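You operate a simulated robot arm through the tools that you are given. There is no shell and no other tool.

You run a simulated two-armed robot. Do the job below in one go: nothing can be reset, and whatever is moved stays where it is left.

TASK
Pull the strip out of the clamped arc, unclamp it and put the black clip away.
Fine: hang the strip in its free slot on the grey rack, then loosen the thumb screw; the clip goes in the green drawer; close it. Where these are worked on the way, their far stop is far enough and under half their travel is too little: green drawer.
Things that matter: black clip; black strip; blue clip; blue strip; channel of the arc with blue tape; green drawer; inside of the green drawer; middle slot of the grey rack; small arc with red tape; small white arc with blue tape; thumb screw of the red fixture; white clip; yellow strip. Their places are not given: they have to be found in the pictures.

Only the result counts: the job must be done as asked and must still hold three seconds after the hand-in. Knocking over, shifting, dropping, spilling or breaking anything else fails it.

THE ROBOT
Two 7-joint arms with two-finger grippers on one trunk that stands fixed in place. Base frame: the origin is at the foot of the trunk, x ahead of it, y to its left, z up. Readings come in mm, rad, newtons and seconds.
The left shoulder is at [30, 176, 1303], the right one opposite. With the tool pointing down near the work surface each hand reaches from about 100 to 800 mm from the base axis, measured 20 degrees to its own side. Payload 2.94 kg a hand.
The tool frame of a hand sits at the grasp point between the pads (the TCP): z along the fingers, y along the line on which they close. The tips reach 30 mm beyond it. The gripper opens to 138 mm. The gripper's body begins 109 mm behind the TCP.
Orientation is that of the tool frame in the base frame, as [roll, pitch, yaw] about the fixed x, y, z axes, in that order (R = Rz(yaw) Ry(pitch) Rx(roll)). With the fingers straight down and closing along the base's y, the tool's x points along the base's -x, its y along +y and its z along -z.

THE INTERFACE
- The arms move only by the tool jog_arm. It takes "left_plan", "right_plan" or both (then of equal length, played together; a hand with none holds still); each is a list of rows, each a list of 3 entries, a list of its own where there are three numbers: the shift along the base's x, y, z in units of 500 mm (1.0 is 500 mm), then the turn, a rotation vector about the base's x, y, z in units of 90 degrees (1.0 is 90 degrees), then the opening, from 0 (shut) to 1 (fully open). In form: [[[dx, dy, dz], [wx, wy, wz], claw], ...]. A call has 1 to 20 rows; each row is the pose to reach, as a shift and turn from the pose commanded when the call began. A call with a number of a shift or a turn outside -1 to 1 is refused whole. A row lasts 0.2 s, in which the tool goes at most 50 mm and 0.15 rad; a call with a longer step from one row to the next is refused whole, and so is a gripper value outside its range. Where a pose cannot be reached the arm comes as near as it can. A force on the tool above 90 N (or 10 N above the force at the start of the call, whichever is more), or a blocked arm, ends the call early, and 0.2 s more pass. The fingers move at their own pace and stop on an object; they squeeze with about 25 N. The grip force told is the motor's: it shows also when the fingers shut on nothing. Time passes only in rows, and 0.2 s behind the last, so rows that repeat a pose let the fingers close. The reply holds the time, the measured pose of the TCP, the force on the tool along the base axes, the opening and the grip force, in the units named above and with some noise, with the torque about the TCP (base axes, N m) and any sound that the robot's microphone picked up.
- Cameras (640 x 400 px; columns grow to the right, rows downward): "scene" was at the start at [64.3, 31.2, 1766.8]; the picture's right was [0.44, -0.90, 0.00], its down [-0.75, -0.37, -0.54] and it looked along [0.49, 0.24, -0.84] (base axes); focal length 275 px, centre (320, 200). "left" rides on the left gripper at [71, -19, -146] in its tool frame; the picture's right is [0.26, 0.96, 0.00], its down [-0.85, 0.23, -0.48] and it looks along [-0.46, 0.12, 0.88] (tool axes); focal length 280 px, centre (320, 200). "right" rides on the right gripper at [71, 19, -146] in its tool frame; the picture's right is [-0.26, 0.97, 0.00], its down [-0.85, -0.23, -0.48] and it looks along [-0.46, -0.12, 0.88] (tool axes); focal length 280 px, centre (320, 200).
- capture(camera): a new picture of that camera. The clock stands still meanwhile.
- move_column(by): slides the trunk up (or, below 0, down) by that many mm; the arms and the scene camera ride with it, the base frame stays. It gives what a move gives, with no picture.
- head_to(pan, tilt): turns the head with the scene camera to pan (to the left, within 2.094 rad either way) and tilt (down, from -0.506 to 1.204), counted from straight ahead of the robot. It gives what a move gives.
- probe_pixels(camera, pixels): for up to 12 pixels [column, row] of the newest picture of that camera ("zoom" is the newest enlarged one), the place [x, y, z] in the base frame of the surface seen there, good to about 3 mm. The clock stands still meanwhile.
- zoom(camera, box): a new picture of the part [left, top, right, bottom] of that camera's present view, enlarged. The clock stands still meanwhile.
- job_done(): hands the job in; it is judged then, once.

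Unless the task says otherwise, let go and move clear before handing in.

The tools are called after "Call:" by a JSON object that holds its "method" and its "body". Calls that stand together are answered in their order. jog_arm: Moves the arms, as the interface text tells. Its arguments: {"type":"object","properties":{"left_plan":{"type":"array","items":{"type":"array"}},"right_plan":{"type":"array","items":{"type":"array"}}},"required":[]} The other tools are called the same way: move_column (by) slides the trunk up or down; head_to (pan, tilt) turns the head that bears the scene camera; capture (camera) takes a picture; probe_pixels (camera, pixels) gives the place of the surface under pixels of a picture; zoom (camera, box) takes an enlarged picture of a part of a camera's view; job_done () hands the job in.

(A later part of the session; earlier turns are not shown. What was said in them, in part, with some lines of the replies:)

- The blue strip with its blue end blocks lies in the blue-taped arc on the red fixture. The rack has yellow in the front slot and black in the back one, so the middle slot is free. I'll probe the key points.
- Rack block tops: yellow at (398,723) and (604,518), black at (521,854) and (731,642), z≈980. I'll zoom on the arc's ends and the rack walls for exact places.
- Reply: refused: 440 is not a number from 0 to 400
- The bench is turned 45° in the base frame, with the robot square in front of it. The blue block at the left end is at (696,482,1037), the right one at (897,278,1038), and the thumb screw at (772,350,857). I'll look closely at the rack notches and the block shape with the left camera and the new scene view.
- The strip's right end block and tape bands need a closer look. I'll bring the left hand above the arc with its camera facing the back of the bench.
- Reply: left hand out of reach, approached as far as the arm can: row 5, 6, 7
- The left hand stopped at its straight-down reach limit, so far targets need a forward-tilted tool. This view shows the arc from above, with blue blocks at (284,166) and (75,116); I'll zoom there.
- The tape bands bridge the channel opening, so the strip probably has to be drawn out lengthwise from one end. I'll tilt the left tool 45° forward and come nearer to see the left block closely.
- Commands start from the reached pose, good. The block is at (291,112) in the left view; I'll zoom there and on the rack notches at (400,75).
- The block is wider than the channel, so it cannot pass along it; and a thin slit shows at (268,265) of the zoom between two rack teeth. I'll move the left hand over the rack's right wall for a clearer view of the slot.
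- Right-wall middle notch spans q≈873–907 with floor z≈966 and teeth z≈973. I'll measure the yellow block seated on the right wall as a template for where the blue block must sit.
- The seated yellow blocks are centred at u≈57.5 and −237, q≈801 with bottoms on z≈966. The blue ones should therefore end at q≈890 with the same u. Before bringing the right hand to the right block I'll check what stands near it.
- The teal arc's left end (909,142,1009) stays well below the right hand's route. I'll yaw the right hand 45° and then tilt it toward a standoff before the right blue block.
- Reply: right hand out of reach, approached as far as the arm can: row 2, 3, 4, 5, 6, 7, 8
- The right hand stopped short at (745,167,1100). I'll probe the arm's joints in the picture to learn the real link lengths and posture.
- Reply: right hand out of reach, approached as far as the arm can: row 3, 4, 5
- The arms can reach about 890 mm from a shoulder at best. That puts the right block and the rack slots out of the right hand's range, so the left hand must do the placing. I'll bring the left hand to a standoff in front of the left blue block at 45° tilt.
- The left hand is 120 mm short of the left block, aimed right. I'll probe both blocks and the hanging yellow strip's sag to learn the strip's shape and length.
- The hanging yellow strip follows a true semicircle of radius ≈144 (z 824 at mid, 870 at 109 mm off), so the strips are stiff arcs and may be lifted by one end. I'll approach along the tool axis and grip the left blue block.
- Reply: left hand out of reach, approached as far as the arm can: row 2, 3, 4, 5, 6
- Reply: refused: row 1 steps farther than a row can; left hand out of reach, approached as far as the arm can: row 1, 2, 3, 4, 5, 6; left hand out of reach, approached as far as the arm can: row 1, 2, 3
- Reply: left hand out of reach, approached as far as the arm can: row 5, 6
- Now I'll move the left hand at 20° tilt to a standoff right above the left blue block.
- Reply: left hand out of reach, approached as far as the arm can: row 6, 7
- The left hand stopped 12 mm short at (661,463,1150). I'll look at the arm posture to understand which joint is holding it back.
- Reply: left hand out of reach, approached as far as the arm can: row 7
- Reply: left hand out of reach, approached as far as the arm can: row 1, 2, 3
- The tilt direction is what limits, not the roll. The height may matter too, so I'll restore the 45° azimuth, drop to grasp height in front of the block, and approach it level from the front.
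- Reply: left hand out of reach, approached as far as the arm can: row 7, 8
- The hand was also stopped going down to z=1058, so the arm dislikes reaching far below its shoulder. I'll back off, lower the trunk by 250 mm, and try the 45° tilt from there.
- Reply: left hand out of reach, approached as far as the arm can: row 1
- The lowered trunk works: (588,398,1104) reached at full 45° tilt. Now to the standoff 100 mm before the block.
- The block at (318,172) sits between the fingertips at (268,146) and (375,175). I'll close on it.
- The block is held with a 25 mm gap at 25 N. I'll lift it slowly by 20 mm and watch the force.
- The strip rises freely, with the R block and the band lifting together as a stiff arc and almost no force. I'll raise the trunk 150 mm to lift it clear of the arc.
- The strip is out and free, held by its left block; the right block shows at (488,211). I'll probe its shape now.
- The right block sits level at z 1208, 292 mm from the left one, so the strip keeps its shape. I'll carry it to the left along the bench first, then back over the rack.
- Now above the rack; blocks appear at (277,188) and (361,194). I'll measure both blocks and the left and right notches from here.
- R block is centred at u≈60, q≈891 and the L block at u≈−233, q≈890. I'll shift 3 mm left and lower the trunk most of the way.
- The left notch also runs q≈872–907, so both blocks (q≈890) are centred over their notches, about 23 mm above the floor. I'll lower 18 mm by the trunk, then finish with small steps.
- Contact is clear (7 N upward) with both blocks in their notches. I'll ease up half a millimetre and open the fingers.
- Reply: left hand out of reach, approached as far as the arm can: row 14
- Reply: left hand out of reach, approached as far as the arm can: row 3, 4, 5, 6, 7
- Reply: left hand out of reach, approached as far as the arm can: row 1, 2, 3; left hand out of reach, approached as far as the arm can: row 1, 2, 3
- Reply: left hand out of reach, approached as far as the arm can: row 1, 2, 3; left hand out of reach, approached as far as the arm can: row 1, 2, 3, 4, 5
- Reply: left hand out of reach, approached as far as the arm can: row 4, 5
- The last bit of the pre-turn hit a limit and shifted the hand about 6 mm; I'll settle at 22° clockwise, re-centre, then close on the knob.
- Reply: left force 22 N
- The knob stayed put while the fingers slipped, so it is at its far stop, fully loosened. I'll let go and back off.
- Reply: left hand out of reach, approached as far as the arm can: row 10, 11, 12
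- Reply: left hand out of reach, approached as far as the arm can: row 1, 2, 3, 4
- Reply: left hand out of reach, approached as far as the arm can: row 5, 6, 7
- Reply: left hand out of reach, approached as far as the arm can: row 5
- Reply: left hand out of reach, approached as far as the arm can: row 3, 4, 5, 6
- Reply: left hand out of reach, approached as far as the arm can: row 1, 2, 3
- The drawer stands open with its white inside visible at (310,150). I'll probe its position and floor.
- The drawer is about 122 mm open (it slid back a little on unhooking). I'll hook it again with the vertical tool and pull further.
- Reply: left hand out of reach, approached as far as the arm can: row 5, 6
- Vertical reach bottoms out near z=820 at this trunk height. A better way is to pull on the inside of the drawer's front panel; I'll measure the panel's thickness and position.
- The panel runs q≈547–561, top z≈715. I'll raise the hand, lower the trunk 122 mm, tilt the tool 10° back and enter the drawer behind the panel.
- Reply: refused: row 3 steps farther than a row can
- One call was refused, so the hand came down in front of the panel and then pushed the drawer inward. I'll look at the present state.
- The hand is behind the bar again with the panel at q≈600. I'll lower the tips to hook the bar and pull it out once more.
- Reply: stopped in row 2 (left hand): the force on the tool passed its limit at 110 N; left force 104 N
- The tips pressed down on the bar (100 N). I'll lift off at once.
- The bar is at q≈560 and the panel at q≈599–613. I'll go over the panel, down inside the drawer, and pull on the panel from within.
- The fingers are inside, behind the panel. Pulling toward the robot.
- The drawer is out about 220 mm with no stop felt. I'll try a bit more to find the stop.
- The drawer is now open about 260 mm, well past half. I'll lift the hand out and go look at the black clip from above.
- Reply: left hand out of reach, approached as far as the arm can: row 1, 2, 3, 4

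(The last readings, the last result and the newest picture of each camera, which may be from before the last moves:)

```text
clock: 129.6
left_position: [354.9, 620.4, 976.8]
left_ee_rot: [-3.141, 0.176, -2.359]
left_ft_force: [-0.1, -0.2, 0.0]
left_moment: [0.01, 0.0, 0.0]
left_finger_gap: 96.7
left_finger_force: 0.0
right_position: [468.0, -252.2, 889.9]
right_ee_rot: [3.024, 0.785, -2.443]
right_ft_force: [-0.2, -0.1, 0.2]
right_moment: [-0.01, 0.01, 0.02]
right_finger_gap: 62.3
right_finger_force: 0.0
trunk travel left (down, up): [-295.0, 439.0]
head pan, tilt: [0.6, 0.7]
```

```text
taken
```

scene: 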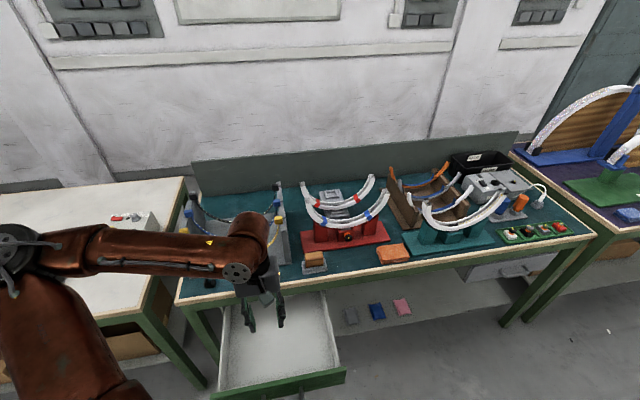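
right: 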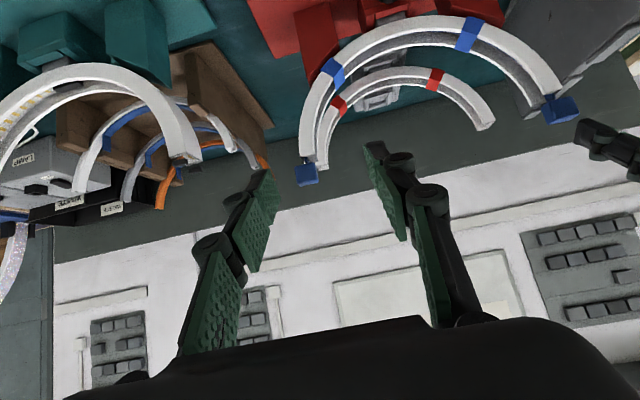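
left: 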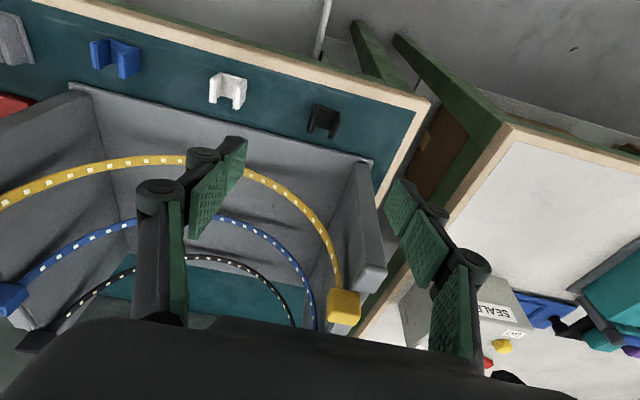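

The black clip is at (322,121), clear view. I'll zoom and probe its shape and rotation.

Call:
{"method": "zoom", "body": {"camera": "left", "box": [290, 95, 354, 145]}}

Call:
{"method": "probe_pixels", "body": {"camera": "zoom", "pixels": [[250, 110], [400, 140], [260, 180], [380, 210], [230, 230], [360, 265], [320, 150], [310, 120], [290, 240], [420, 180], [200, 300], [330, 330]]}}

```text
8.00 times, centred on (322, 120) of left
```

zoom: 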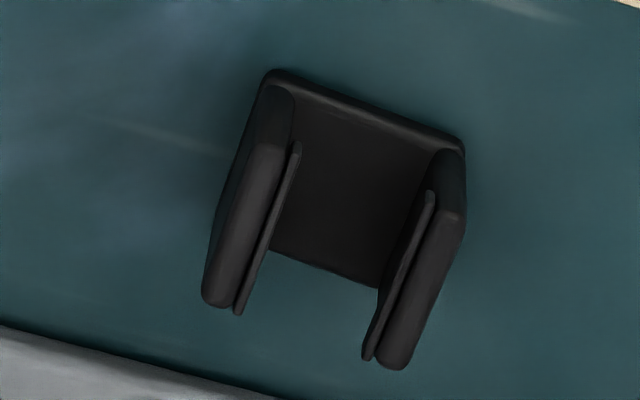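

```text
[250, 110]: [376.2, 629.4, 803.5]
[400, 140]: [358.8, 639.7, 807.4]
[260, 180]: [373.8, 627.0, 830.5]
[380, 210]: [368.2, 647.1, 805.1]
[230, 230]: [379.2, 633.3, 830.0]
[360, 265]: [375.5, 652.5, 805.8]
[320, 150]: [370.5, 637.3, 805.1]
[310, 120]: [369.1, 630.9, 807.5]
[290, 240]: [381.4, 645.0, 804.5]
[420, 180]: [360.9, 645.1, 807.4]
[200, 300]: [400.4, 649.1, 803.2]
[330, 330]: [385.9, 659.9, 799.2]
```

Call:
{"method": "probe_pixels", "body": {"camera": "zoom", "pixels": [[450, 215], [440, 240], [425, 280], [405, 330], [395, 355], [265, 160], [245, 200], [225, 260], [213, 295], [285, 90], [450, 140], [330, 270]]}}

```text
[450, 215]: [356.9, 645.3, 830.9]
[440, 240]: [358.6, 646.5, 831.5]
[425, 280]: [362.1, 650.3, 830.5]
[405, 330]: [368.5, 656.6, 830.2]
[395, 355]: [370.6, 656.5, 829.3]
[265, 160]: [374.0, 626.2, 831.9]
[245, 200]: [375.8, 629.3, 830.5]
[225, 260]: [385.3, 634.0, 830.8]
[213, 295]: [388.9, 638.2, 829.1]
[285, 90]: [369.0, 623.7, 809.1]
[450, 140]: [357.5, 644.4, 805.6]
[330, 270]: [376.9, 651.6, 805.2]
```

The clip's walls stand at u≈−177.5 and −203.5 with tops at z≈831, centred at q≈716 and square to the bench. I'll come down over it with the fingers closing across the walls.

Call:
{"method": "jog_arm", "body": {"left_plan": [[[0.002, 0.006, -0.04], [0, 0, 0], 0.5], [[0.0036, 0.0114, -0.078], [0, 0, 0], 0.5], [[0.012, 0.02, -0.15], [0, 0, 0], 0.5], [[0.02, 0.028, -0.22], [0, 0, 0], 0.5], [[0.0284, 0.0364, -0.2776], [0, 0, 0], 0.5], [[0.0284, 0.0364, -0.2776], [0, 0, 0], 0.5]]}}

Call:
{"method": "capture", "body": {"camera": "left"}}

```text
clock: 131.0
left_position: [369.4, 638.1, 838.8]
left_ee_rot: [-3.14, 0.175, -2.36]
left_ft_force: [-0.5, -0.7, 0.7]
left_moment: [0.0, 0.07, 0.0]
left_finger_gap: 69.2
left_finger_force: 0.0
right_position: [467.6, -251.5, 891.2]
right_ee_rot: [3.024, 0.786, -2.445]
right_ft_force: [0.2, 0.0, 0.7]
right_moment: [0.0, 0.0, 0.0]
right_finger_gap: 62.1
right_finger_force: 0.1
trunk travel left (down, up): [-295.0, 439.0]
head pan, tilt: [0.6, 0.7]
```

```text
taken
```

left: 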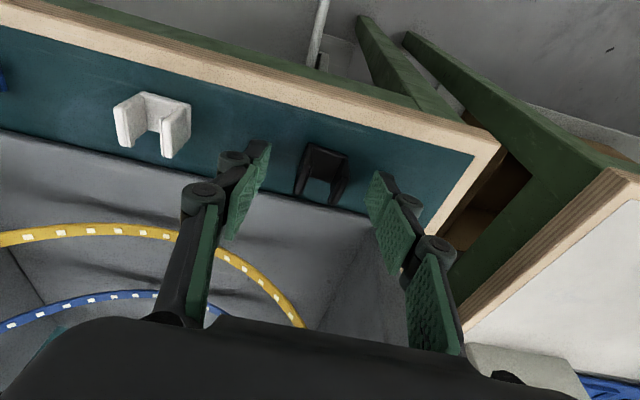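

The clip at (322,172) lies centred between the fingertips at (262,145) and (380,178). Closing.

Call:
{"method": "jog_arm", "body": {"left_plan": [[[0, 0, 0], [0, 0, 0], 0.3], [[0, 0, 0], [0, 0, 0], 0.15], [[0, 0, 0], [0, 0, 0], 0], [[0, 0, 0], [0, 0, 0], 0], [[0, 0, 0], [0, 0, 0], 0]]}}

Call:
{"method": "zoom", "body": {"camera": "left", "box": [220, 100, 420, 240]}}

```text
clock: 132.2
left_position: [369.2, 638.3, 837.8]
left_ee_rot: [-3.139, 0.175, -2.358]
left_ft_force: [-0.5, -0.4, 0.0]
left_moment: [-0.01, -0.01, 0.02]
left_finger_gap: 28.3
left_finger_force: 25.1
right_position: [466.7, -250.9, 890.4]
right_ee_rot: [3.026, 0.787, -2.445]
right_ft_force: [0.0, -0.8, -1.0]
right_moment: [0.0, 0.0, 0.03]
right_finger_gap: 61.7
right_finger_force: 0.0
trunk travel left (down, up): [-295.0, 439.0]
head pan, tilt: [0.6, 0.7]
```

```text
2.86 times, centred on (320, 170) of left
```

zoom: 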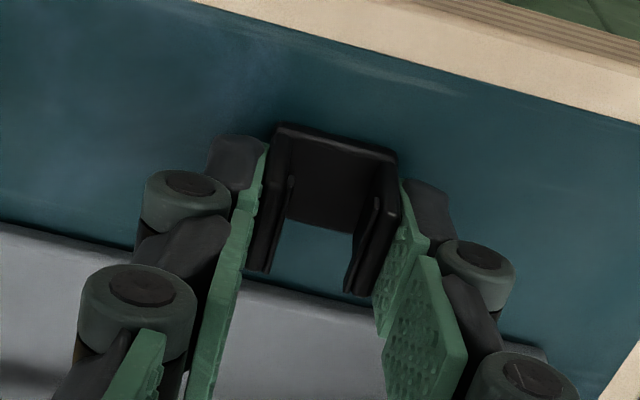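

The clip is held (28 mm gap, 25 N). I'll lift it and carry it above the open drawer, bringing the tool vertical.

Call:
{"method": "jog_arm", "body": {"left_plan": [[[-0.003, -0.003, 0.04], [0, 0, 0], 0], [[-0.012, -0.012, 0.12], [0, 0, 0], 0], [[-0.024, -0.024, 0.2], [0, 0, 0], 0], [[-0.01, -0.1, 0.22], [0, 0, 0], 0], [[0.005, -0.18, 0.22], [-0.026, 0.026, 0], 0], [[0.02, -0.26, 0.22], [-0.0524, 0.0524, 0], 0], [[0.035, -0.34, 0.22], [-0.0786, 0.0786, 0], 0], [[0.045, -0.42, 0.22], [-0.0786, 0.0786, 0], 0], [[0.054, -0.484, 0.22], [-0.0786, 0.0786, 0], 0], [[0.054, -0.484, 0.22], [-0.0786, 0.0786, 0], 0]]}}

Call:
{"method": "capture", "body": {"camera": "left"}}

Call:
{"method": "capture", "body": {"camera": "scene"}}

```text
clock: 134.4
left_position: [396.7, 396.8, 948.7]
left_ee_rot: [-3.14, -0.001, -2.358]
left_ft_force: [0.3, 0.4, 0.6]
left_moment: [0.0, 0.02, -0.03]
left_finger_gap: 28.7
left_finger_force: 25.2
right_position: [468.5, -250.3, 890.1]
right_ee_rot: [3.026, 0.786, -2.442]
right_ft_force: [-0.1, -0.4, 0.7]
right_moment: [-0.02, 0.0, -0.02]
right_finger_gap: 61.8
right_finger_force: 0.0
trunk travel left (down, up): [-295.0, 439.0]
head pan, tilt: [0.6, 0.7]
```

```text
taken
```

left: 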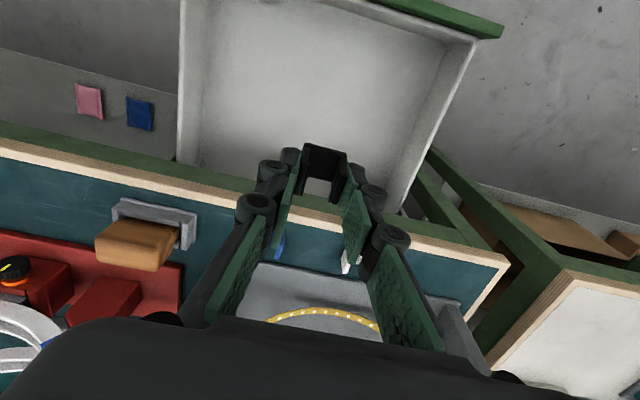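

```text
taken
```

scene: 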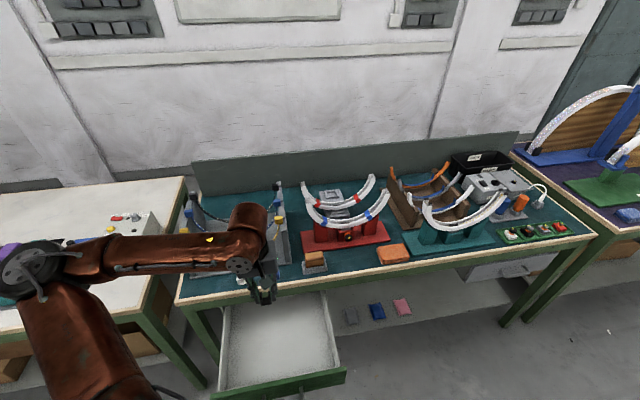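

The clip hangs above the drawer. I'll lower the trunk 80 mm, then bring the hand down into the drawer.

Call:
{"method": "move_column", "body": {"by": -80}}

Call:
{"method": "jog_arm", "body": {"left_plan": [[[0, 0, -0.08], [0, 0, 0], 0], [[0, 0, -0.16], [0, 0, 0], 0], [[0, 0, -0.24], [0, 0, 0], 0], [[0, 0, -0.32], [0, 0, 0], 0], [[0, 0, -0.36], [0, 0, 0], 0], [[0, 0, -0.39], [0, 0, 0], 0]]}}

Call:
{"method": "capture", "body": {"camera": "left"}}

```text
clock: 135.6
left_position: [396.7, 397.0, 868.8]
left_ee_rot: [-3.14, 0.002, -2.357]
left_ft_force: [-1.0, 0.2, 0.1]
left_moment: [0.0, -0.03, 0.05]
left_finger_gap: 28.4
left_finger_force: 24.9
right_position: [467.0, -250.9, 810.7]
right_ee_rot: [3.025, 0.79, -2.444]
right_ft_force: [-0.9, 0.3, -0.1]
right_moment: [0.0, -0.03, -0.01]
right_finger_gap: 62.1
right_finger_force: 0.1
trunk travel left (down, up): [-215.0, 519.0]
head pan, tilt: [0.6, 0.7]
```

```text
clock: 137.0
left_position: [396.3, 395.9, 673.5]
left_ee_rot: [-3.14, 0.002, -2.357]
left_ft_force: [0.4, 0.1, 0.7]
left_moment: [0.06, 0.0, 0.01]
left_finger_gap: 28.3
left_finger_force: 25.1
right_position: [468.0, -251.0, 811.0]
right_ee_rot: [3.025, 0.787, -2.444]
right_ft_force: [-0.1, -0.4, -0.2]
right_moment: [-0.01, 0.0, -0.02]
right_finger_gap: 62.3
right_finger_force: 0.1
trunk travel left (down, up): [-215.0, 519.0]
head pan, tilt: [0.6, 0.7]
```

```text
taken
```

left: 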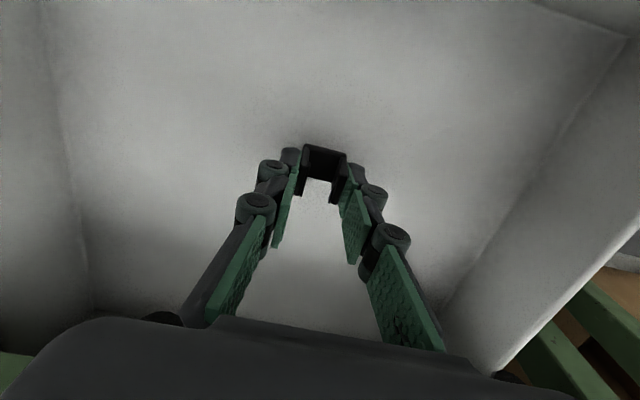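

Call:
{"method": "jog_arm", "body": {"left_plan": [[[0, 0, -0.01], [0, 0, 0], 0], [[0, 0, -0.018], [0, 0, 0], 0], [[0, 0, -0.024], [0, 0, 0], 0]]}}

Call:
{"method": "jog_arm", "body": {"left_plan": [[[0, 0, -0.003], [0, 0, 0], 0], [[0, 0, -0.003], [0, 0, 0], 0]]}}

```text
clock: 137.8
left_position: [396.2, 396.7, 662.5]
left_ee_rot: [-3.14, 0.0, -2.359]
left_ft_force: [0.4, -0.1, 0.1]
left_moment: [0.02, 0.03, -0.03]
left_finger_gap: 28.5
left_finger_force: 24.4
right_position: [468.4, -252.3, 810.3]
right_ee_rot: [3.024, 0.789, -2.445]
right_ft_force: [0.1, -0.7, -0.2]
right_moment: [0.01, 0.02, -0.02]
right_finger_gap: 62.0
right_finger_force: 0.1
trunk travel left (down, up): [-215.0, 519.0]
head pan, tilt: [0.6, 0.7]
```

```text
clock: 138.4
left_position: [396.3, 396.8, 660.1]
left_ee_rot: [-3.14, -0.001, -2.358]
left_ft_force: [0.0, 0.4, 0.5]
left_moment: [-0.02, -0.01, 0.02]
left_finger_gap: 28.6
left_finger_force: 24.8
right_position: [468.0, -251.9, 809.9]
right_ee_rot: [3.025, 0.787, -2.443]
right_ft_force: [-1.0, 0.3, 0.0]
right_moment: [0.0, 0.01, 0.0]
right_finger_gap: 61.8
right_finger_force: 0.1
trunk travel left (down, up): [-215.0, 519.0]
head pan, tilt: [0.6, 0.7]
```

The clip's bottom is now within about a millimetre or two of the drawer floor. I'll open the fingers and lift out.

Call:
{"method": "jog_arm", "body": {"left_plan": [[[0, 0, -0.002], [0, 0, 0], 0], [[0, 0, -0.002], [0, 0, 0], 0.25], [[0, 0, -0.002], [0, 0, 0], 0.35], [[0, 0, -0.002], [0, 0, 0], 0.45], [[0, 0, -0.002], [0, 0, 0], 0.45], [[0, 0, 0.04], [0, 0, 0], 0.45], [[0, 0, 0.12], [0, 0, 0], 0.45], [[0, 0, 0.2], [0, 0, 0], 0.45], [[0, 0, 0.28], [0, 0, 0], 0.45], [[0, 0, 0.36], [0, 0, 0], 0.45], [[0, 0, 0.44], [0, 0, 0], 0.45]]}}

Call:
{"method": "capture", "body": {"camera": "left"}}

Call:
{"method": "capture", "body": {"camera": "scene"}}

```text
clock: 140.8
left_position: [396.5, 395.7, 879.0]
left_ee_rot: [3.141, -0.002, -2.359]
left_ft_force: [0.2, 0.4, -0.6]
left_moment: [0.02, -0.01, -0.04]
left_finger_gap: 62.1
left_finger_force: 0.1
right_position: [467.6, -252.2, 811.0]
right_ee_rot: [3.025, 0.786, -2.443]
right_ft_force: [0.4, 0.5, -0.5]
right_moment: [-0.03, 0.0, 0.03]
right_finger_gap: 62.2
right_finger_force: 0.1
trunk travel left (down, up): [-215.0, 519.0]
head pan, tilt: [0.6, 0.7]
```

```text
taken
```

left: 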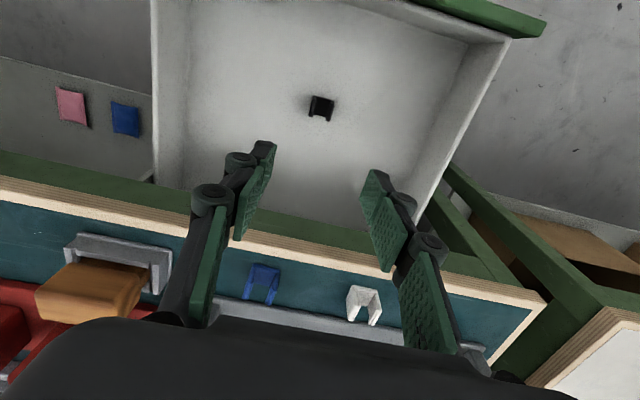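

```text
taken
```

scene: 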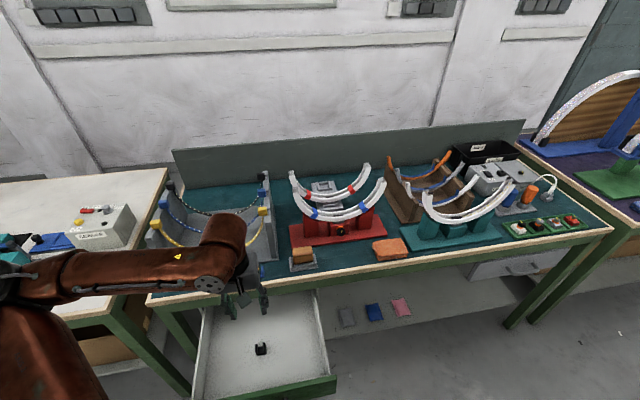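

The black clip stands in the drawer at (260,349) of the scene. To close the drawer I'll bring the left hand over to the outside of the panel with a backward tilt, so I raise the trunk 100 mm first and look at the panel's place.

Call:
{"method": "move_column", "body": {"by": 100}}

Call:
{"method": "jog_arm", "body": {"left_plan": [[[-0.02, -0.02, -0.06], [-0.058, 0.058, 0], 0.2], [[-0.05, -0.05, -0.12], [-0.116, 0.116, 0], 0], [[-0.1, -0.1, -0.18], [-0.173, 0.173, 0], 0], [[-0.14, -0.14, -0.24], [-0.173, 0.173, 0], 0], [[-0.18, -0.18, -0.3], [-0.173, 0.173, 0], 0], [[-0.21, -0.21, -0.36], [-0.173, 0.173, 0], 0]]}}

Call:
{"method": "capture", "body": {"camera": "left"}}

Call:
{"method": "head_to", "body": {"pan": 0.6, "tilt": 1.05}}

Call:
{"method": "capture", "body": {"camera": "scene"}}

```text
clock: 142.1
left_position: [397.5, 397.2, 979.0]
left_ee_rot: [-3.141, 0.001, -2.358]
left_ft_force: [-0.4, 0.1, 0.1]
left_moment: [-0.02, 0.0, -0.01]
left_finger_gap: 62.0
left_finger_force: 0.0
right_position: [467.9, -252.0, 910.4]
right_ee_rot: [3.025, 0.787, -2.445]
right_ft_force: [0.5, -0.4, 0.2]
right_moment: [0.04, 0.02, 0.02]
right_finger_gap: 62.0
right_finger_force: 0.0
trunk travel left (down, up): [-315.0, 419.0]
head pan, tilt: [0.6, 0.7]
```

```text
clock: 143.5
left_position: [291.2, 290.7, 799.8]
left_ee_rot: [-3.138, -0.384, -2.358]
left_ft_force: [-0.8, 0.4, -0.4]
left_moment: [0.03, 0.04, -0.03]
left_finger_gap: 0.0
left_finger_force: 25.0
right_position: [468.0, -251.7, 910.5]
right_ee_rot: [3.026, 0.787, -2.444]
right_ft_force: [0.5, 0.1, -0.1]
right_moment: [0.04, 0.01, 0.0]
right_finger_gap: 61.9
right_finger_force: 0.1
trunk travel left (down, up): [-315.0, 419.0]
head pan, tilt: [0.6, 0.7]
```

```text
taken
```

left: 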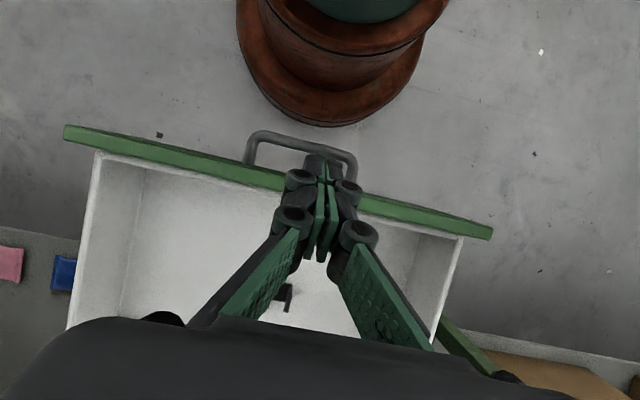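

```text
clock: 144.4
left_position: [290.6, 291.3, 799.8]
left_ee_rot: [3.141, -0.384, -2.358]
left_ft_force: [-0.9, 0.5, 0.1]
left_moment: [0.0, -0.02, -0.04]
left_finger_gap: 0.0
left_finger_force: 24.8
right_position: [467.5, -251.8, 909.3]
right_ee_rot: [3.025, 0.788, -2.444]
right_ft_force: [-0.3, -0.4, 0.2]
right_moment: [-0.01, 0.02, 0.02]
right_finger_gap: 62.0
right_finger_force: 0.0
trunk travel left (down, up): [-315.0, 419.0]
head pan, tilt: [0.6, 1.051]
```

```text
taken
```

scene: 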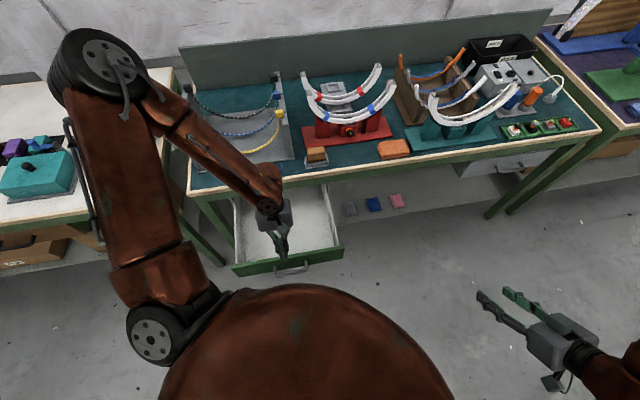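

The tilted pose is reachable. I'll probe the panel and the bar from here.

Call:
{"method": "probe_pixels", "body": {"camera": "left", "pixels": [[200, 160], [200, 166], [420, 212], [420, 220], [150, 145], [300, 142], [255, 135], [270, 178], [285, 297]]}}

Call:
{"method": "zoom", "body": {"camera": "left", "box": [220, 110, 400, 230]}}

```text
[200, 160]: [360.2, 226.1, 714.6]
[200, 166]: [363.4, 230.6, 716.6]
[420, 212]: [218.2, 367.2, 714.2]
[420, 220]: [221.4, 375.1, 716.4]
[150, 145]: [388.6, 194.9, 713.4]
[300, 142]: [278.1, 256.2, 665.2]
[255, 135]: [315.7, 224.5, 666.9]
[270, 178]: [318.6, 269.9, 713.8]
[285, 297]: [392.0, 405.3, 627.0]
```

```text
3.33 times, centred on (310, 170) of left
```

zoom: 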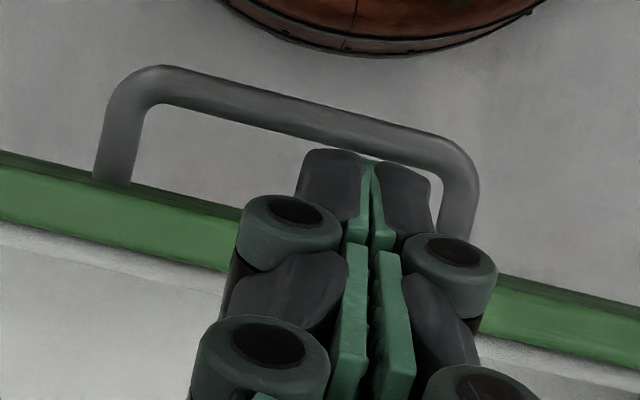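

The panel's front is at q≈412. I'll lower the fingertips just in front of its upper edge.

Call:
{"method": "jog_arm", "body": {"left_plan": [[[-0.01, -0.01, -0.02], [0, 0, 0], 0], [[-0.0175, -0.0175, -0.06], [0, 0, 0], 0], [[-0.0175, -0.0175, -0.1], [0, 0, 0], 0], [[-0.0175, -0.0175, -0.134], [0, 0, 0], 0], [[-0.0175, -0.0175, -0.134], [0, 0, 0], 0]]}}

Call:
{"method": "zoom", "body": {"camera": "left", "box": [220, 110, 400, 230]}}

```text
clock: 145.6
left_position: [282.6, 282.9, 731.6]
left_ee_rot: [-3.14, -0.384, -2.358]
left_ft_force: [-0.1, 0.5, -0.3]
left_moment: [0.02, -0.04, 0.04]
left_finger_gap: 0.0
left_finger_force: 25.1
right_position: [467.9, -253.2, 910.7]
right_ee_rot: [3.024, 0.787, -2.445]
right_ft_force: [-0.6, -0.9, -0.2]
right_moment: [0.02, 0.03, -0.03]
right_finger_gap: 62.1
right_finger_force: 0.0
trunk travel left (down, up): [-315.0, 419.0]
head pan, tilt: [0.6, 1.051]
```

```text
3.33 times, centred on (310, 170) of left
```

zoom: 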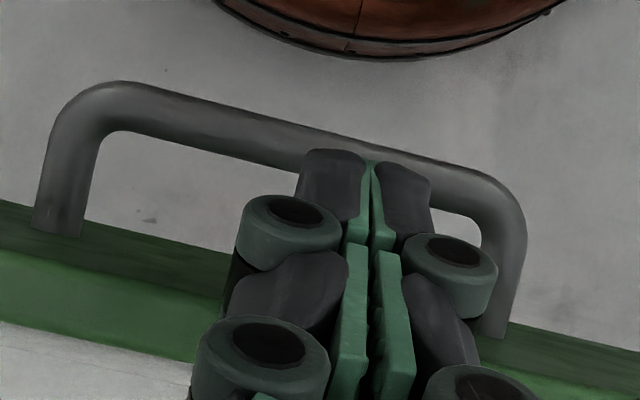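

In position. Pushing the drawer in by about 190 mm.

Call:
{"method": "jog_arm", "body": {"left_plan": [[[0.02, 0.02, 0], [0, 0, 0], 0], [[0.045, 0.045, 0], [0, 0, 0], 0], [[0.07, 0.07, 0], [0, 0, 0], 0], [[0.095, 0.095, 0], [0, 0, 0], 0], [[0.12, 0.12, 0], [0, 0, 0], 0], [[0.145, 0.145, 0], [0, 0, 0], 0], [[0.17, 0.17, 0], [0, 0, 0], 0], [[0.195, 0.195, 0], [0, 0, 0], 0], [[0.22, 0.22, 0], [0, 0, 0], 0], [[0.245, 0.245, 0], [0, 0, 0], 0], [[0.265, 0.265, 0], [0, 0, 0], 0]]}}

Call:
{"method": "capture", "body": {"camera": "left"}}

Call:
{"method": "capture", "body": {"camera": "scene"}}

```text
clock: 148.0
left_position: [413.3, 416.4, 738.2]
left_ee_rot: [-3.139, -0.381, -2.359]
left_ft_force: [-0.4, 0.4, -0.3]
left_moment: [-0.01, 0.0, 0.0]
left_finger_gap: 0.0
left_finger_force: 28.7
left hand out of reach, approached as far as the arm can: row 11
right_position: [467.8, -251.7, 910.5]
right_ee_rot: [3.024, 0.787, -2.443]
right_ft_force: [-0.5, 0.6, -0.2]
right_moment: [-0.04, -0.02, 0.04]
right_finger_gap: 62.1
right_finger_force: 0.0
trunk travel left (down, up): [-315.0, 419.0]
head pan, tilt: [0.6, 1.051]
```

```text
taken
```

left: 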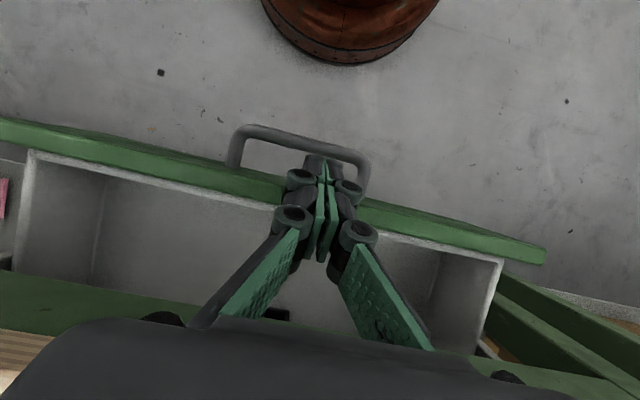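

```text
taken
```

scene: 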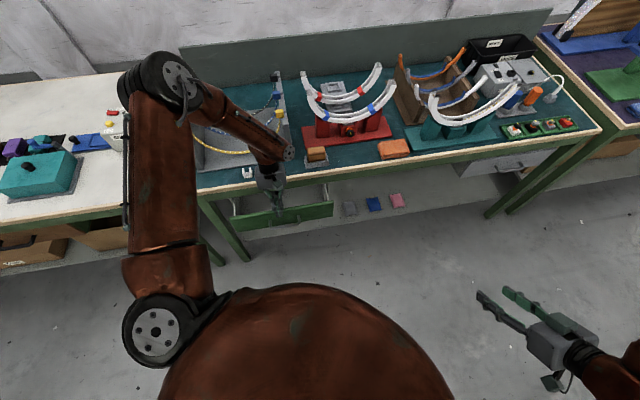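

The drawer is nearly in. I'll lift off, straighten the tool, and push the handle bar from the front for the last part.

Call:
{"method": "jog_arm", "body": {"left_plan": [[[-0.005, -0.005, 0.05], [0, 0, 0], 0], [[-0.01, -0.01, 0.13], [0, 0, 0], 0], [[-0.02, -0.02, 0.22], [0.058, -0.058, 0], 0], [[-0.04, -0.04, 0.26], [0.116, -0.116, 0], 0], [[-0.06, -0.06, 0.26], [0.173, -0.173, 0], 0], [[-0.08, -0.08, 0.26], [0.173, -0.173, 0], 0]]}}

Call:
{"method": "move_column", "body": {"by": -75}}

Call:
{"method": "capture", "body": {"camera": "left"}}

```text
clock: 149.4
left_position: [377.0, 380.7, 867.9]
left_ee_rot: [-3.14, 0.0, -2.359]
left_ft_force: [-0.3, 0.5, -0.3]
left_moment: [-0.03, 0.02, -0.03]
left_finger_gap: 0.2
left_finger_force: 28.3
left hand out of reach, approached as far as the arm can: row 6
right_position: [468.3, -251.6, 910.0]
right_ee_rot: [3.023, 0.786, -2.441]
right_ft_force: [-0.1, 0.2, 0.8]
right_moment: [0.03, -0.02, 0.01]
right_finger_gap: 62.1
right_finger_force: 0.0
trunk travel left (down, up): [-315.0, 419.0]
head pan, tilt: [0.6, 1.051]
```

```text
clock: 150.5
left_position: [378.5, 380.5, 787.8]
left_ee_rot: [3.127, -0.013, -2.358]
left_ft_force: [0.0, -0.1, 0.0]
left_moment: [0.03, -0.05, 0.01]
left_finger_gap: 0.1
left_finger_force: 28.5
right_position: [466.8, -251.5, 835.4]
right_ee_rot: [3.027, 0.789, -2.443]
right_ft_force: [-0.1, -0.4, 0.5]
right_moment: [0.02, -0.03, 0.01]
right_finger_gap: 61.9
right_finger_force: 0.2
trunk travel left (down, up): [-240.0, 494.0]
head pan, tilt: [0.6, 1.051]
```

```text
taken
```

left: 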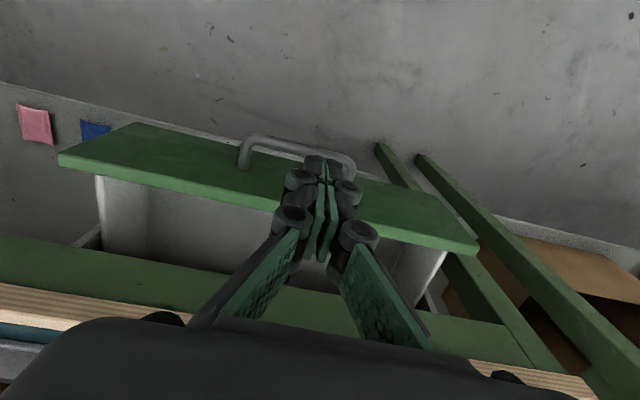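

Call:
{"method": "probe_pixels", "body": {"camera": "left", "pixels": [[265, 140], [300, 150], [340, 160], [230, 185], [400, 220], [200, 160], [245, 165], [352, 175]]}}

```text
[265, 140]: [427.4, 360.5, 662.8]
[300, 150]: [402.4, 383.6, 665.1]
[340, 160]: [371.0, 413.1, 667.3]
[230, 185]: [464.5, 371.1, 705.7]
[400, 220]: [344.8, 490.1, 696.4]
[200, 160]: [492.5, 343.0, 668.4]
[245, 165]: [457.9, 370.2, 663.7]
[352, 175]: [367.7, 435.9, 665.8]
```

The bar is at q≈556. I'll go down in front of it and push it home.

Call:
{"method": "jog_arm", "body": {"left_plan": [[[0.0, -0.025, -0.02], [0, 0, 0], 0], [[0.0, -0.035, -0.07], [0, 0, 0], 0], [[0.0, -0.035, -0.13], [0, 0, 0], 0], [[0.0, -0.035, -0.18], [0, 0, 0], 0], [[0.0, -0.035, -0.215], [0, 0, 0], 0]]}}

Call:
{"method": "capture", "body": {"camera": "left"}}

```text
clock: 151.7
left_position: [379.6, 362.5, 678.1]
left_ee_rot: [3.129, -0.018, -2.36]
left_ft_force: [-0.2, 0.5, 0.7]
left_moment: [0.05, 0.01, -0.01]
left_finger_gap: 0.2
left_finger_force: 28.6
right_position: [467.8, -251.2, 835.5]
right_ee_rot: [3.024, 0.788, -2.446]
right_ft_force: [0.5, 0.1, -0.9]
right_moment: [-0.02, 0.0, 0.0]
right_finger_gap: 62.2
right_finger_force: 0.0
trunk travel left (down, up): [-240.0, 494.0]
head pan, tilt: [0.6, 1.051]
```

```text
taken
```

left: 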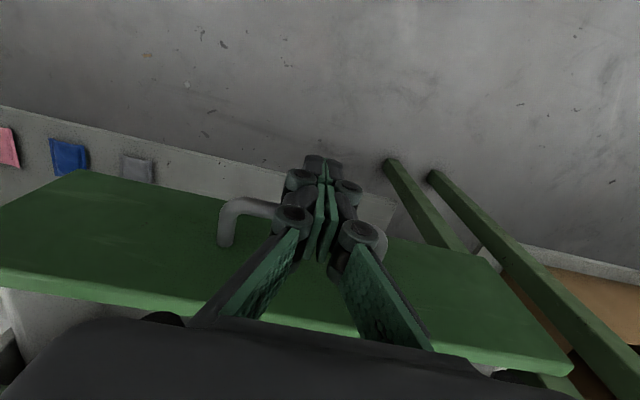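

The fingers are in front of the bar. Pushing forward until the drawer closes.

Call:
{"method": "jog_arm", "body": {"left_plan": [[[0.02, 0.02, 0], [0, 0, 0], 0], [[0.045, 0.045, 0], [0, 0, 0], 0], [[0.07, 0.07, 0], [0, 0, 0], 0], [[0.095, 0.095, 0], [0, 0, 0], 0], [[0.11, 0.11, 0], [0, 0, 0], 0], [[0.12, 0.12, 0], [0, 0, 0], 0], [[0.128, 0.128, 0], [0, 0, 0], 0]]}}

Call:
{"method": "capture", "body": {"camera": "left"}}

Call:
{"method": "probe_pixels", "body": {"camera": "left", "pixels": [[150, 200], [450, 260], [100, 180], [240, 205], [150, 180]]}}

```text
clock: 153.3
left_position: [443.2, 426.5, 679.1]
left_ee_rot: [3.127, -0.016, -2.357]
left_ft_force: [-0.3, -1.1, -0.1]
left_moment: [0.0, 0.04, -0.02]
left_finger_gap: 0.0
left_finger_force: 28.6
right_position: [468.6, -250.9, 836.4]
right_ee_rot: [3.024, 0.787, -2.443]
right_ft_force: [-0.2, 0.6, -0.4]
right_moment: [0.01, -0.03, -0.03]
right_finger_gap: 62.0
right_finger_force: 0.0
trunk travel left (down, up): [-240.0, 494.0]
head pan, tilt: [0.6, 1.051]
```

```text
taken
```

left: 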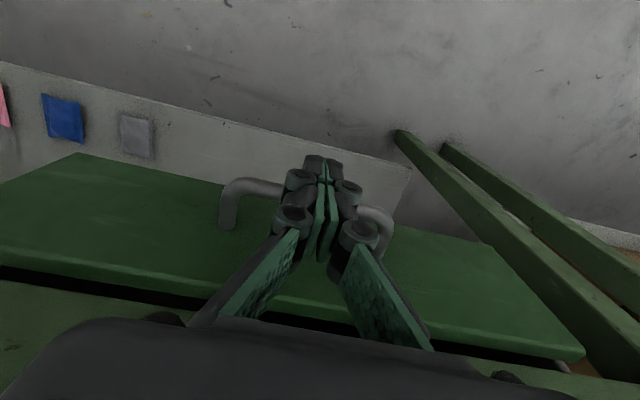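

```text
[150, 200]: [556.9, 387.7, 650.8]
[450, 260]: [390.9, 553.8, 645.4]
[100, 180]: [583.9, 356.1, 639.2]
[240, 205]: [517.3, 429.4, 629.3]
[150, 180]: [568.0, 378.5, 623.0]
```

The panel is at q≈668, about 4 mm short of its closed place at 672. I'll push a little more until it resists.

Call:
{"method": "jog_arm", "body": {"left_plan": [[[0.003, 0.003, 0], [0, 0, 0], 0], [[0.006, 0.006, 0], [0, 0, 0], 0], [[0.009, 0.009, 0], [0, 0, 0], 0], [[0.012, 0.012, 0], [0, 0, 0], 0]]}}

Call:
{"method": "capture", "body": {"camera": "left"}}

Call:
{"method": "probe_pixels", "body": {"camera": "left", "pixels": [[150, 200], [450, 260], [100, 180], [240, 205], [150, 180]]}}

```text
clock: 154.3
left_position: [443.5, 428.1, 680.2]
left_ee_rot: [3.123, -0.024, -2.36]
left_ft_force: [-33.4, -41.0, -9.5]
left_moment: [4.44, -3.7, 0.44]
left_finger_gap: 0.0
left_finger_force: 28.4
right_position: [466.3, -253.7, 836.0]
right_ee_rot: [3.024, 0.792, -2.445]
right_ft_force: [0.9, 0.7, 0.3]
right_moment: [-0.01, -0.02, 0.04]
right_finger_gap: 61.9
right_finger_force: 0.0
trunk travel left (down, up): [-240.0, 494.0]
head pan, tilt: [0.6, 1.051]
```

```text
taken
```

left: 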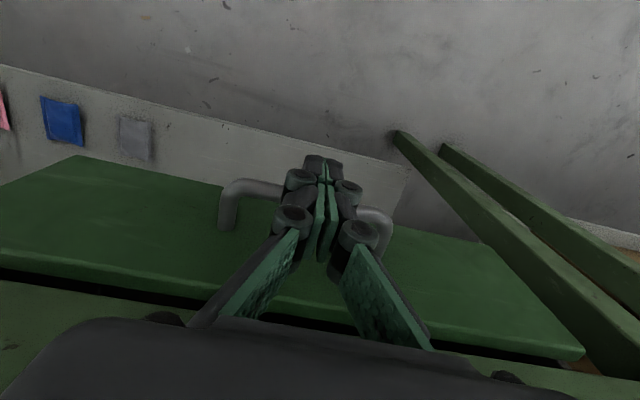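

```text
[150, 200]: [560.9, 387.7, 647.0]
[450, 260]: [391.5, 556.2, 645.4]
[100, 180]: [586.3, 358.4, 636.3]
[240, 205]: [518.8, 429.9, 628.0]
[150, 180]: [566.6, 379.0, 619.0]
```

The 53 N came with a 110 mm lever, so the gripper body was touching the bench edge, not the drawer stop. I'll back off, tilt the hand away from the bench, and push again.

Call:
{"method": "jog_arm", "body": {"left_plan": [[[-0.015, -0.015, 0], [0, 0, 0], 0], [[-0.025, -0.025, 0], [0.0393, -0.0393, 0], 0], [[-0.025, -0.025, 0], [0.0786, -0.0786, 0], 0], [[-0.025, -0.025, 0], [0.0786, -0.0786, 0], 0]]}}

Call:
{"method": "jog_arm", "body": {"left_plan": [[[0.006, 0.006, 0], [0, 0, 0], 0], [[0.01, 0.01, 0], [0, 0, 0], 0], [[0.014, 0.014, 0], [0, 0, 0], 0], [[0.017, 0.017, 0], [0, 0, 0], 0]]}}

Call:
{"method": "capture", "body": {"camera": "left"}}

Call:
{"method": "probe_pixels", "body": {"camera": "left", "pixels": [[150, 200], [450, 260], [100, 180], [200, 205], [420, 240]]}}

```text
clock: 155.3
left_position: [437.3, 421.1, 679.9]
left_ee_rot: [3.129, 0.158, -2.358]
left_ft_force: [-0.5, -0.8, 0.0]
left_moment: [-0.02, 0.01, 0.06]
left_finger_gap: 0.1
left_finger_force: 28.3
right_position: [468.1, -252.1, 835.7]
right_ee_rot: [3.025, 0.786, -2.445]
right_ft_force: [0.6, -0.6, 0.6]
right_moment: [0.04, 0.0, 0.05]
right_finger_gap: 61.9
right_finger_force: 0.1
trunk travel left (down, up): [-240.0, 494.0]
head pan, tilt: [0.6, 1.051]
```

```text
clock: 156.3
left_position: [444.8, 428.5, 679.9]
left_ee_rot: [3.128, 0.157, -2.357]
left_ft_force: [-7.9, -6.8, 0.9]
left_moment: [-0.12, 0.11, 0.11]
left_finger_gap: 0.1
left_finger_force: 28.1
right_position: [467.1, -251.0, 835.2]
right_ee_rot: [3.024, 0.787, -2.443]
right_ft_force: [-0.2, 0.0, 0.3]
right_moment: [0.01, -0.04, -0.01]
right_finger_gap: 62.2
right_finger_force: 0.1
trunk travel left (down, up): [-240.0, 494.0]
head pan, tilt: [0.6, 1.051]
```

```text
taken
```

left: 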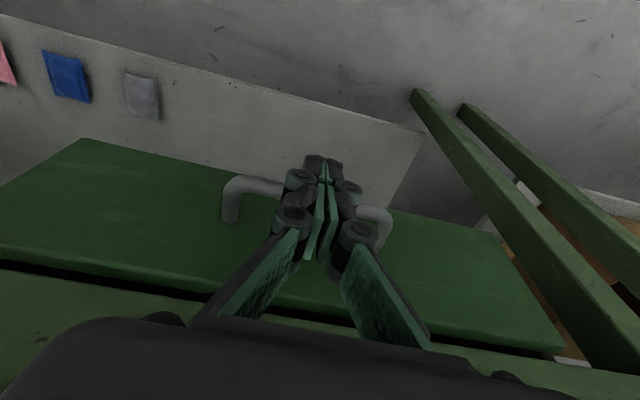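

```text
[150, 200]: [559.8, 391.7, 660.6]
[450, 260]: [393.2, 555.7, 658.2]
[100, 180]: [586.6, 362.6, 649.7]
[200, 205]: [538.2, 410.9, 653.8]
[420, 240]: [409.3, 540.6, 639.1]
```

Panel at q≈671.6 with 10 N now acting at the fingertips. A last 3 mm push will confirm the stop.

Call:
{"method": "jog_arm", "body": {"left_plan": [[[0.002, 0.002, 0], [0, 0, 0], 0], [[0.004, 0.004, 0], [0, 0, 0], 0], [[0.004, 0.004, 0], [0, 0, 0], 0]]}}

```text
clock: 157.1
left_position: [443.4, 427.7, 679.6]
left_ee_rot: [3.127, 0.151, -2.361]
left_ft_force: [-19.5, -23.7, -2.5]
left_moment: [-0.71, 0.25, 0.1]
left_finger_gap: 6.0
left_finger_force: 28.3
right_position: [465.9, -251.6, 835.7]
right_ee_rot: [3.025, 0.788, -2.446]
right_ft_force: [0.8, -0.1, 0.1]
right_moment: [0.04, 0.04, -0.05]
right_finger_gap: 62.1
right_finger_force: 0.0
trunk travel left (down, up): [-240.0, 494.0]
head pan, tilt: [0.6, 1.051]
```

The force rose to 31 N with no movement, so the drawer is at its closed stop. I'll back away and check everything.

Call:
{"method": "jog_arm", "body": {"left_plan": [[[-0.01, -0.01, 0], [0, 0, 0], 0], [[-0.04, -0.04, 0.01], [0, 0, 0], 0], [[-0.08, -0.08, 0.03], [0, 0, 0], 0], [[-0.1, -0.1, 0.1], [0, 0, 0], 0], [[-0.11, -0.11, 0.18], [0, 0, 0], 0], [[-0.12, -0.12, 0.26], [0, 0, 0], 0], [[-0.12, -0.12, 0.34], [0, 0, 0], 0], [[-0.12, -0.12, 0.42], [0, 0, 0], 0]]}}

Call:
{"method": "capture", "body": {"camera": "left"}}

Call:
{"method": "head_to", "body": {"pan": 0.7, "tilt": 0.85}}

Call:
{"method": "capture", "body": {"camera": "scene"}}

```text
clock: 158.9
left_position: [415.6, 378.9, 896.6]
left_ee_rot: [3.121, 0.154, -2.358]
left_ft_force: [0.0, -0.6, 1.1]
left_moment: [0.06, 0.02, -0.01]
left_finger_gap: 0.0
left_finger_force: 28.1
left hand out of reach, approached as far as the arm can: row 4, 5, 6, 7, 8
right_position: [467.3, -252.4, 835.3]
right_ee_rot: [3.025, 0.787, -2.444]
right_ft_force: [0.1, -0.9, -0.3]
right_moment: [0.04, -0.02, 0.0]
right_finger_gap: 62.0
right_finger_force: 0.2
trunk travel left (down, up): [-240.0, 494.0]
head pan, tilt: [0.6, 1.051]
```

```text
taken
```

left: 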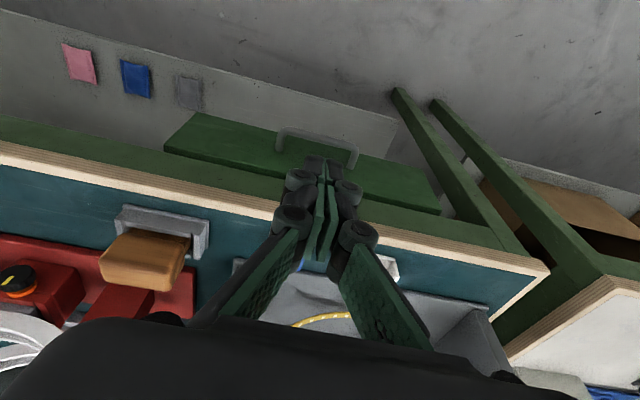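

```text
clock: 159.6
left_position: [416.4, 380.4, 895.2]
left_ee_rot: [3.125, 0.154, -2.358]
left_ft_force: [0.0, -0.1, 0.3]
left_moment: [0.02, -0.01, -0.01]
left_finger_gap: 0.0
left_finger_force: 28.6
right_position: [467.5, -251.3, 836.0]
right_ee_rot: [3.025, 0.788, -2.443]
right_ft_force: [-0.6, 0.1, 0.5]
right_moment: [-0.01, 0.02, -0.03]
right_finger_gap: 62.1
right_finger_force: 0.1
trunk travel left (down, up): [-240.0, 494.0]
head pan, tilt: [0.7, 0.85]
```

```text
taken
```

scene: 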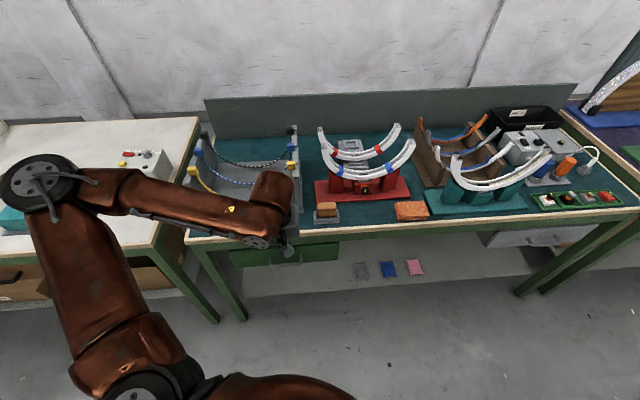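

The drawer looks closed. I'll raise the trunk for a clear view of the rack, clips, screw and drawer.

Call:
{"method": "probe_pixels", "body": {"camera": "left", "pixels": [[220, 145], [400, 190], [240, 130], [200, 135]]}}

Call:
{"method": "move_column", "body": {"by": 220}}

Call:
{"method": "capture", "body": {"camera": "scene"}}

Call:
{"method": "capture", "body": {"camera": "left"}}

```text
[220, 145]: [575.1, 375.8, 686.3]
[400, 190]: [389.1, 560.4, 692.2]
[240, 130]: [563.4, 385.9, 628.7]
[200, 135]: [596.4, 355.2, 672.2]
```

```text
clock: 161.9
left_position: [415.3, 380.6, 1116.5]
left_ee_rot: [3.127, 0.157, -2.357]
left_ft_force: [-0.6, 0.2, -0.2]
left_moment: [0.03, 0.03, -0.03]
left_finger_gap: 0.0
left_finger_force: 28.1
right_position: [467.6, -251.3, 1055.6]
right_ee_rot: [3.025, 0.787, -2.443]
right_ft_force: [0.2, -0.4, 0.9]
right_moment: [0.06, -0.01, -0.01]
right_finger_gap: 62.2
right_finger_force: 0.0
trunk travel left (down, up): [-460.0, 274.0]
head pan, tilt: [0.7, 0.85]
```

```text
taken
```

scene: 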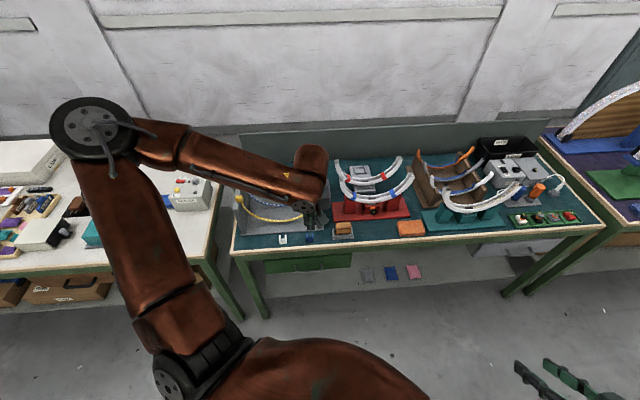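

```text
taken
```

left: 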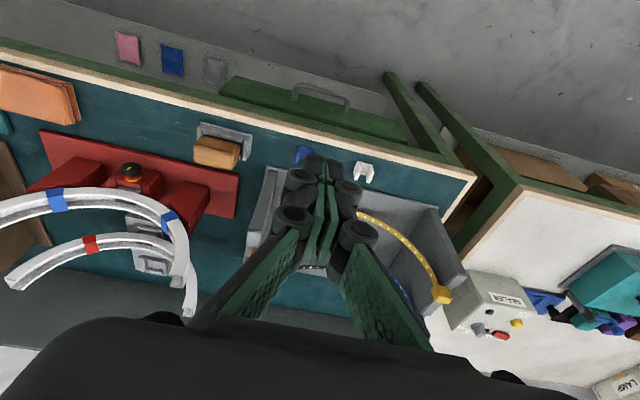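

The drawer front probes at q≈672, fully shut. I'll open the fingers and raise the left hand to see the rack from above.

Call:
{"method": "jog_arm", "body": {"left_plan": [[[0, 0.04, 0.06], [0, 0, 0], 0.3], [[0, 0.1, 0.12], [0, 0, 0], 0.6], [[0, 0.16, 0.18], [0, 0, 0], 0.9], [[0, 0.22, 0.24], [0, 0, 0], 1], [[0, 0.26, 0.3], [0, 0, 0], 1]]}}

Call:
{"method": "capture", "body": {"camera": "left"}}

Call:
{"method": "capture", "body": {"camera": "scene"}}

```text
clock: 163.2
left_position: [414.8, 511.3, 1267.5]
left_ee_rot: [3.127, 0.157, -2.36]
left_ft_force: [0.3, -0.9, 0.1]
left_moment: [0.01, -0.03, 0.03]
left_finger_gap: 99.6
left_finger_force: 0.1
right_position: [467.2, -252.0, 1055.0]
right_ee_rot: [3.025, 0.788, -2.445]
right_ft_force: [-0.7, 0.3, 0.2]
right_moment: [-0.02, -0.02, -0.01]
right_finger_gap: 62.1
right_finger_force: 0.0
trunk travel left (down, up): [-460.0, 274.0]
head pan, tilt: [0.7, 0.85]
```

```text
taken
```

left: 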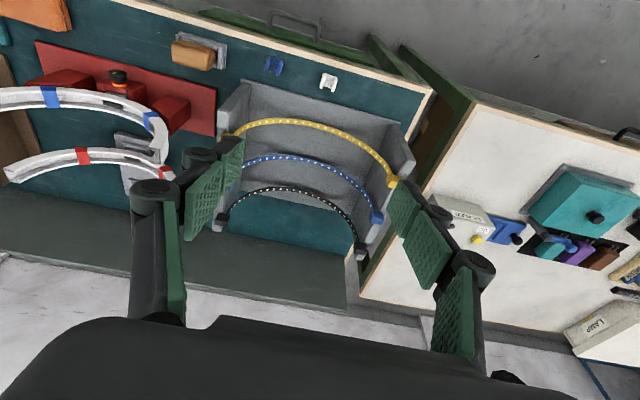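

```text
taken
```

scene: 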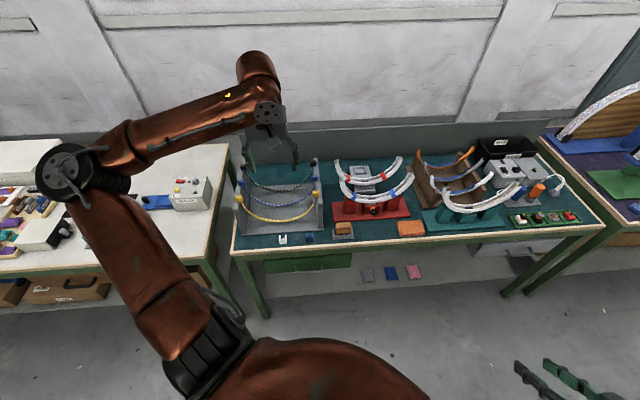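

Call:
{"method": "zoom", "body": {"camera": "left", "box": [200, 60, 420, 270]}}

Call:
{"method": "zoom", "body": {"camera": "scene", "box": [225, 140, 435, 290]}}

Call:
{"method": "probe_pixels", "body": {"camera": "left", "pixels": [[377, 217], [327, 81], [273, 66], [292, 20], [118, 78]]}}

```text
1.90 times, centred on (310, 165) of left
```

zoom: 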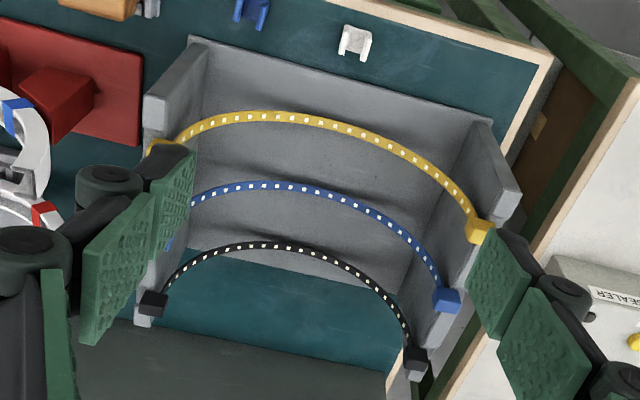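

```text
2.67 times, centred on (330, 215) of scene
```

zoom: 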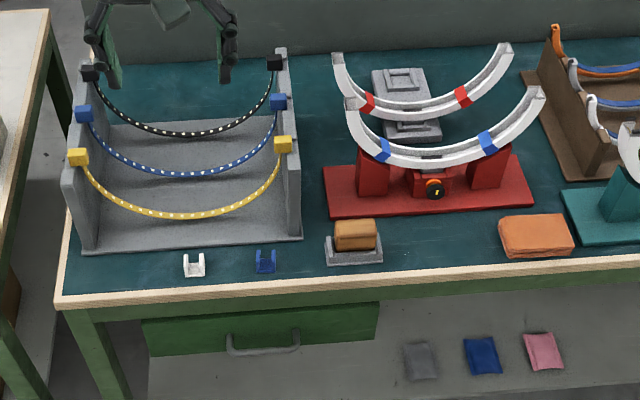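

```text
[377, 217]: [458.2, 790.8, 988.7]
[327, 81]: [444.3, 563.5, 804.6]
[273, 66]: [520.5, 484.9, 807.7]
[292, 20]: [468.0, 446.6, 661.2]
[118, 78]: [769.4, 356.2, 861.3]
```

The final pictures show every part done:
- **Strip:** it hangs in both middle notches of the grey rack, with its left block at (458,791,989).
- **Thumb screw:** it is loosened to its far stop.
- **Drawer:** it is shut, with the black clip placed inside before closing.
- **Other items:** the white and blue clips and the arcs stand where they were.

Both hands are clear, so I'm handing in.

Call:
{"method": "job_done", "body": {}}

```text
The job is handed in.
```

I handed the job in, and the final pictures and probes show every step done. The result of the judging hasn't come back.

- **Strip:** the blue strip is out of the arc with blue tape and hangs by its end blocks in the two middle notches of the grey rack.
- **Thumb screw:** I turned it counter-clockwise about 180°, until it would not turn further and the fingers slipped.
- **Clip and drawer:** I pulled the green drawer out about 260 mm and set the black clip upright on its floor. I then pushed the drawer shut until it met its stop.

Two rough moments came up along the way:

- **Drawer handle:** while hooking the handle, the fingertips pressed down on the bar with about 100 N before the move stopped. I lifted off straight away.
- **Bench edge:** on the first attempt to close the drawer, the gripper body pushed against the bench edge with about 53 N. I backed off and tilted the hand before finishing.

I saw no damage or shifting from either. In the last pictures the white and blue clips, the other strips and the arcs look unmoved. Both hands were clear at hand-in.
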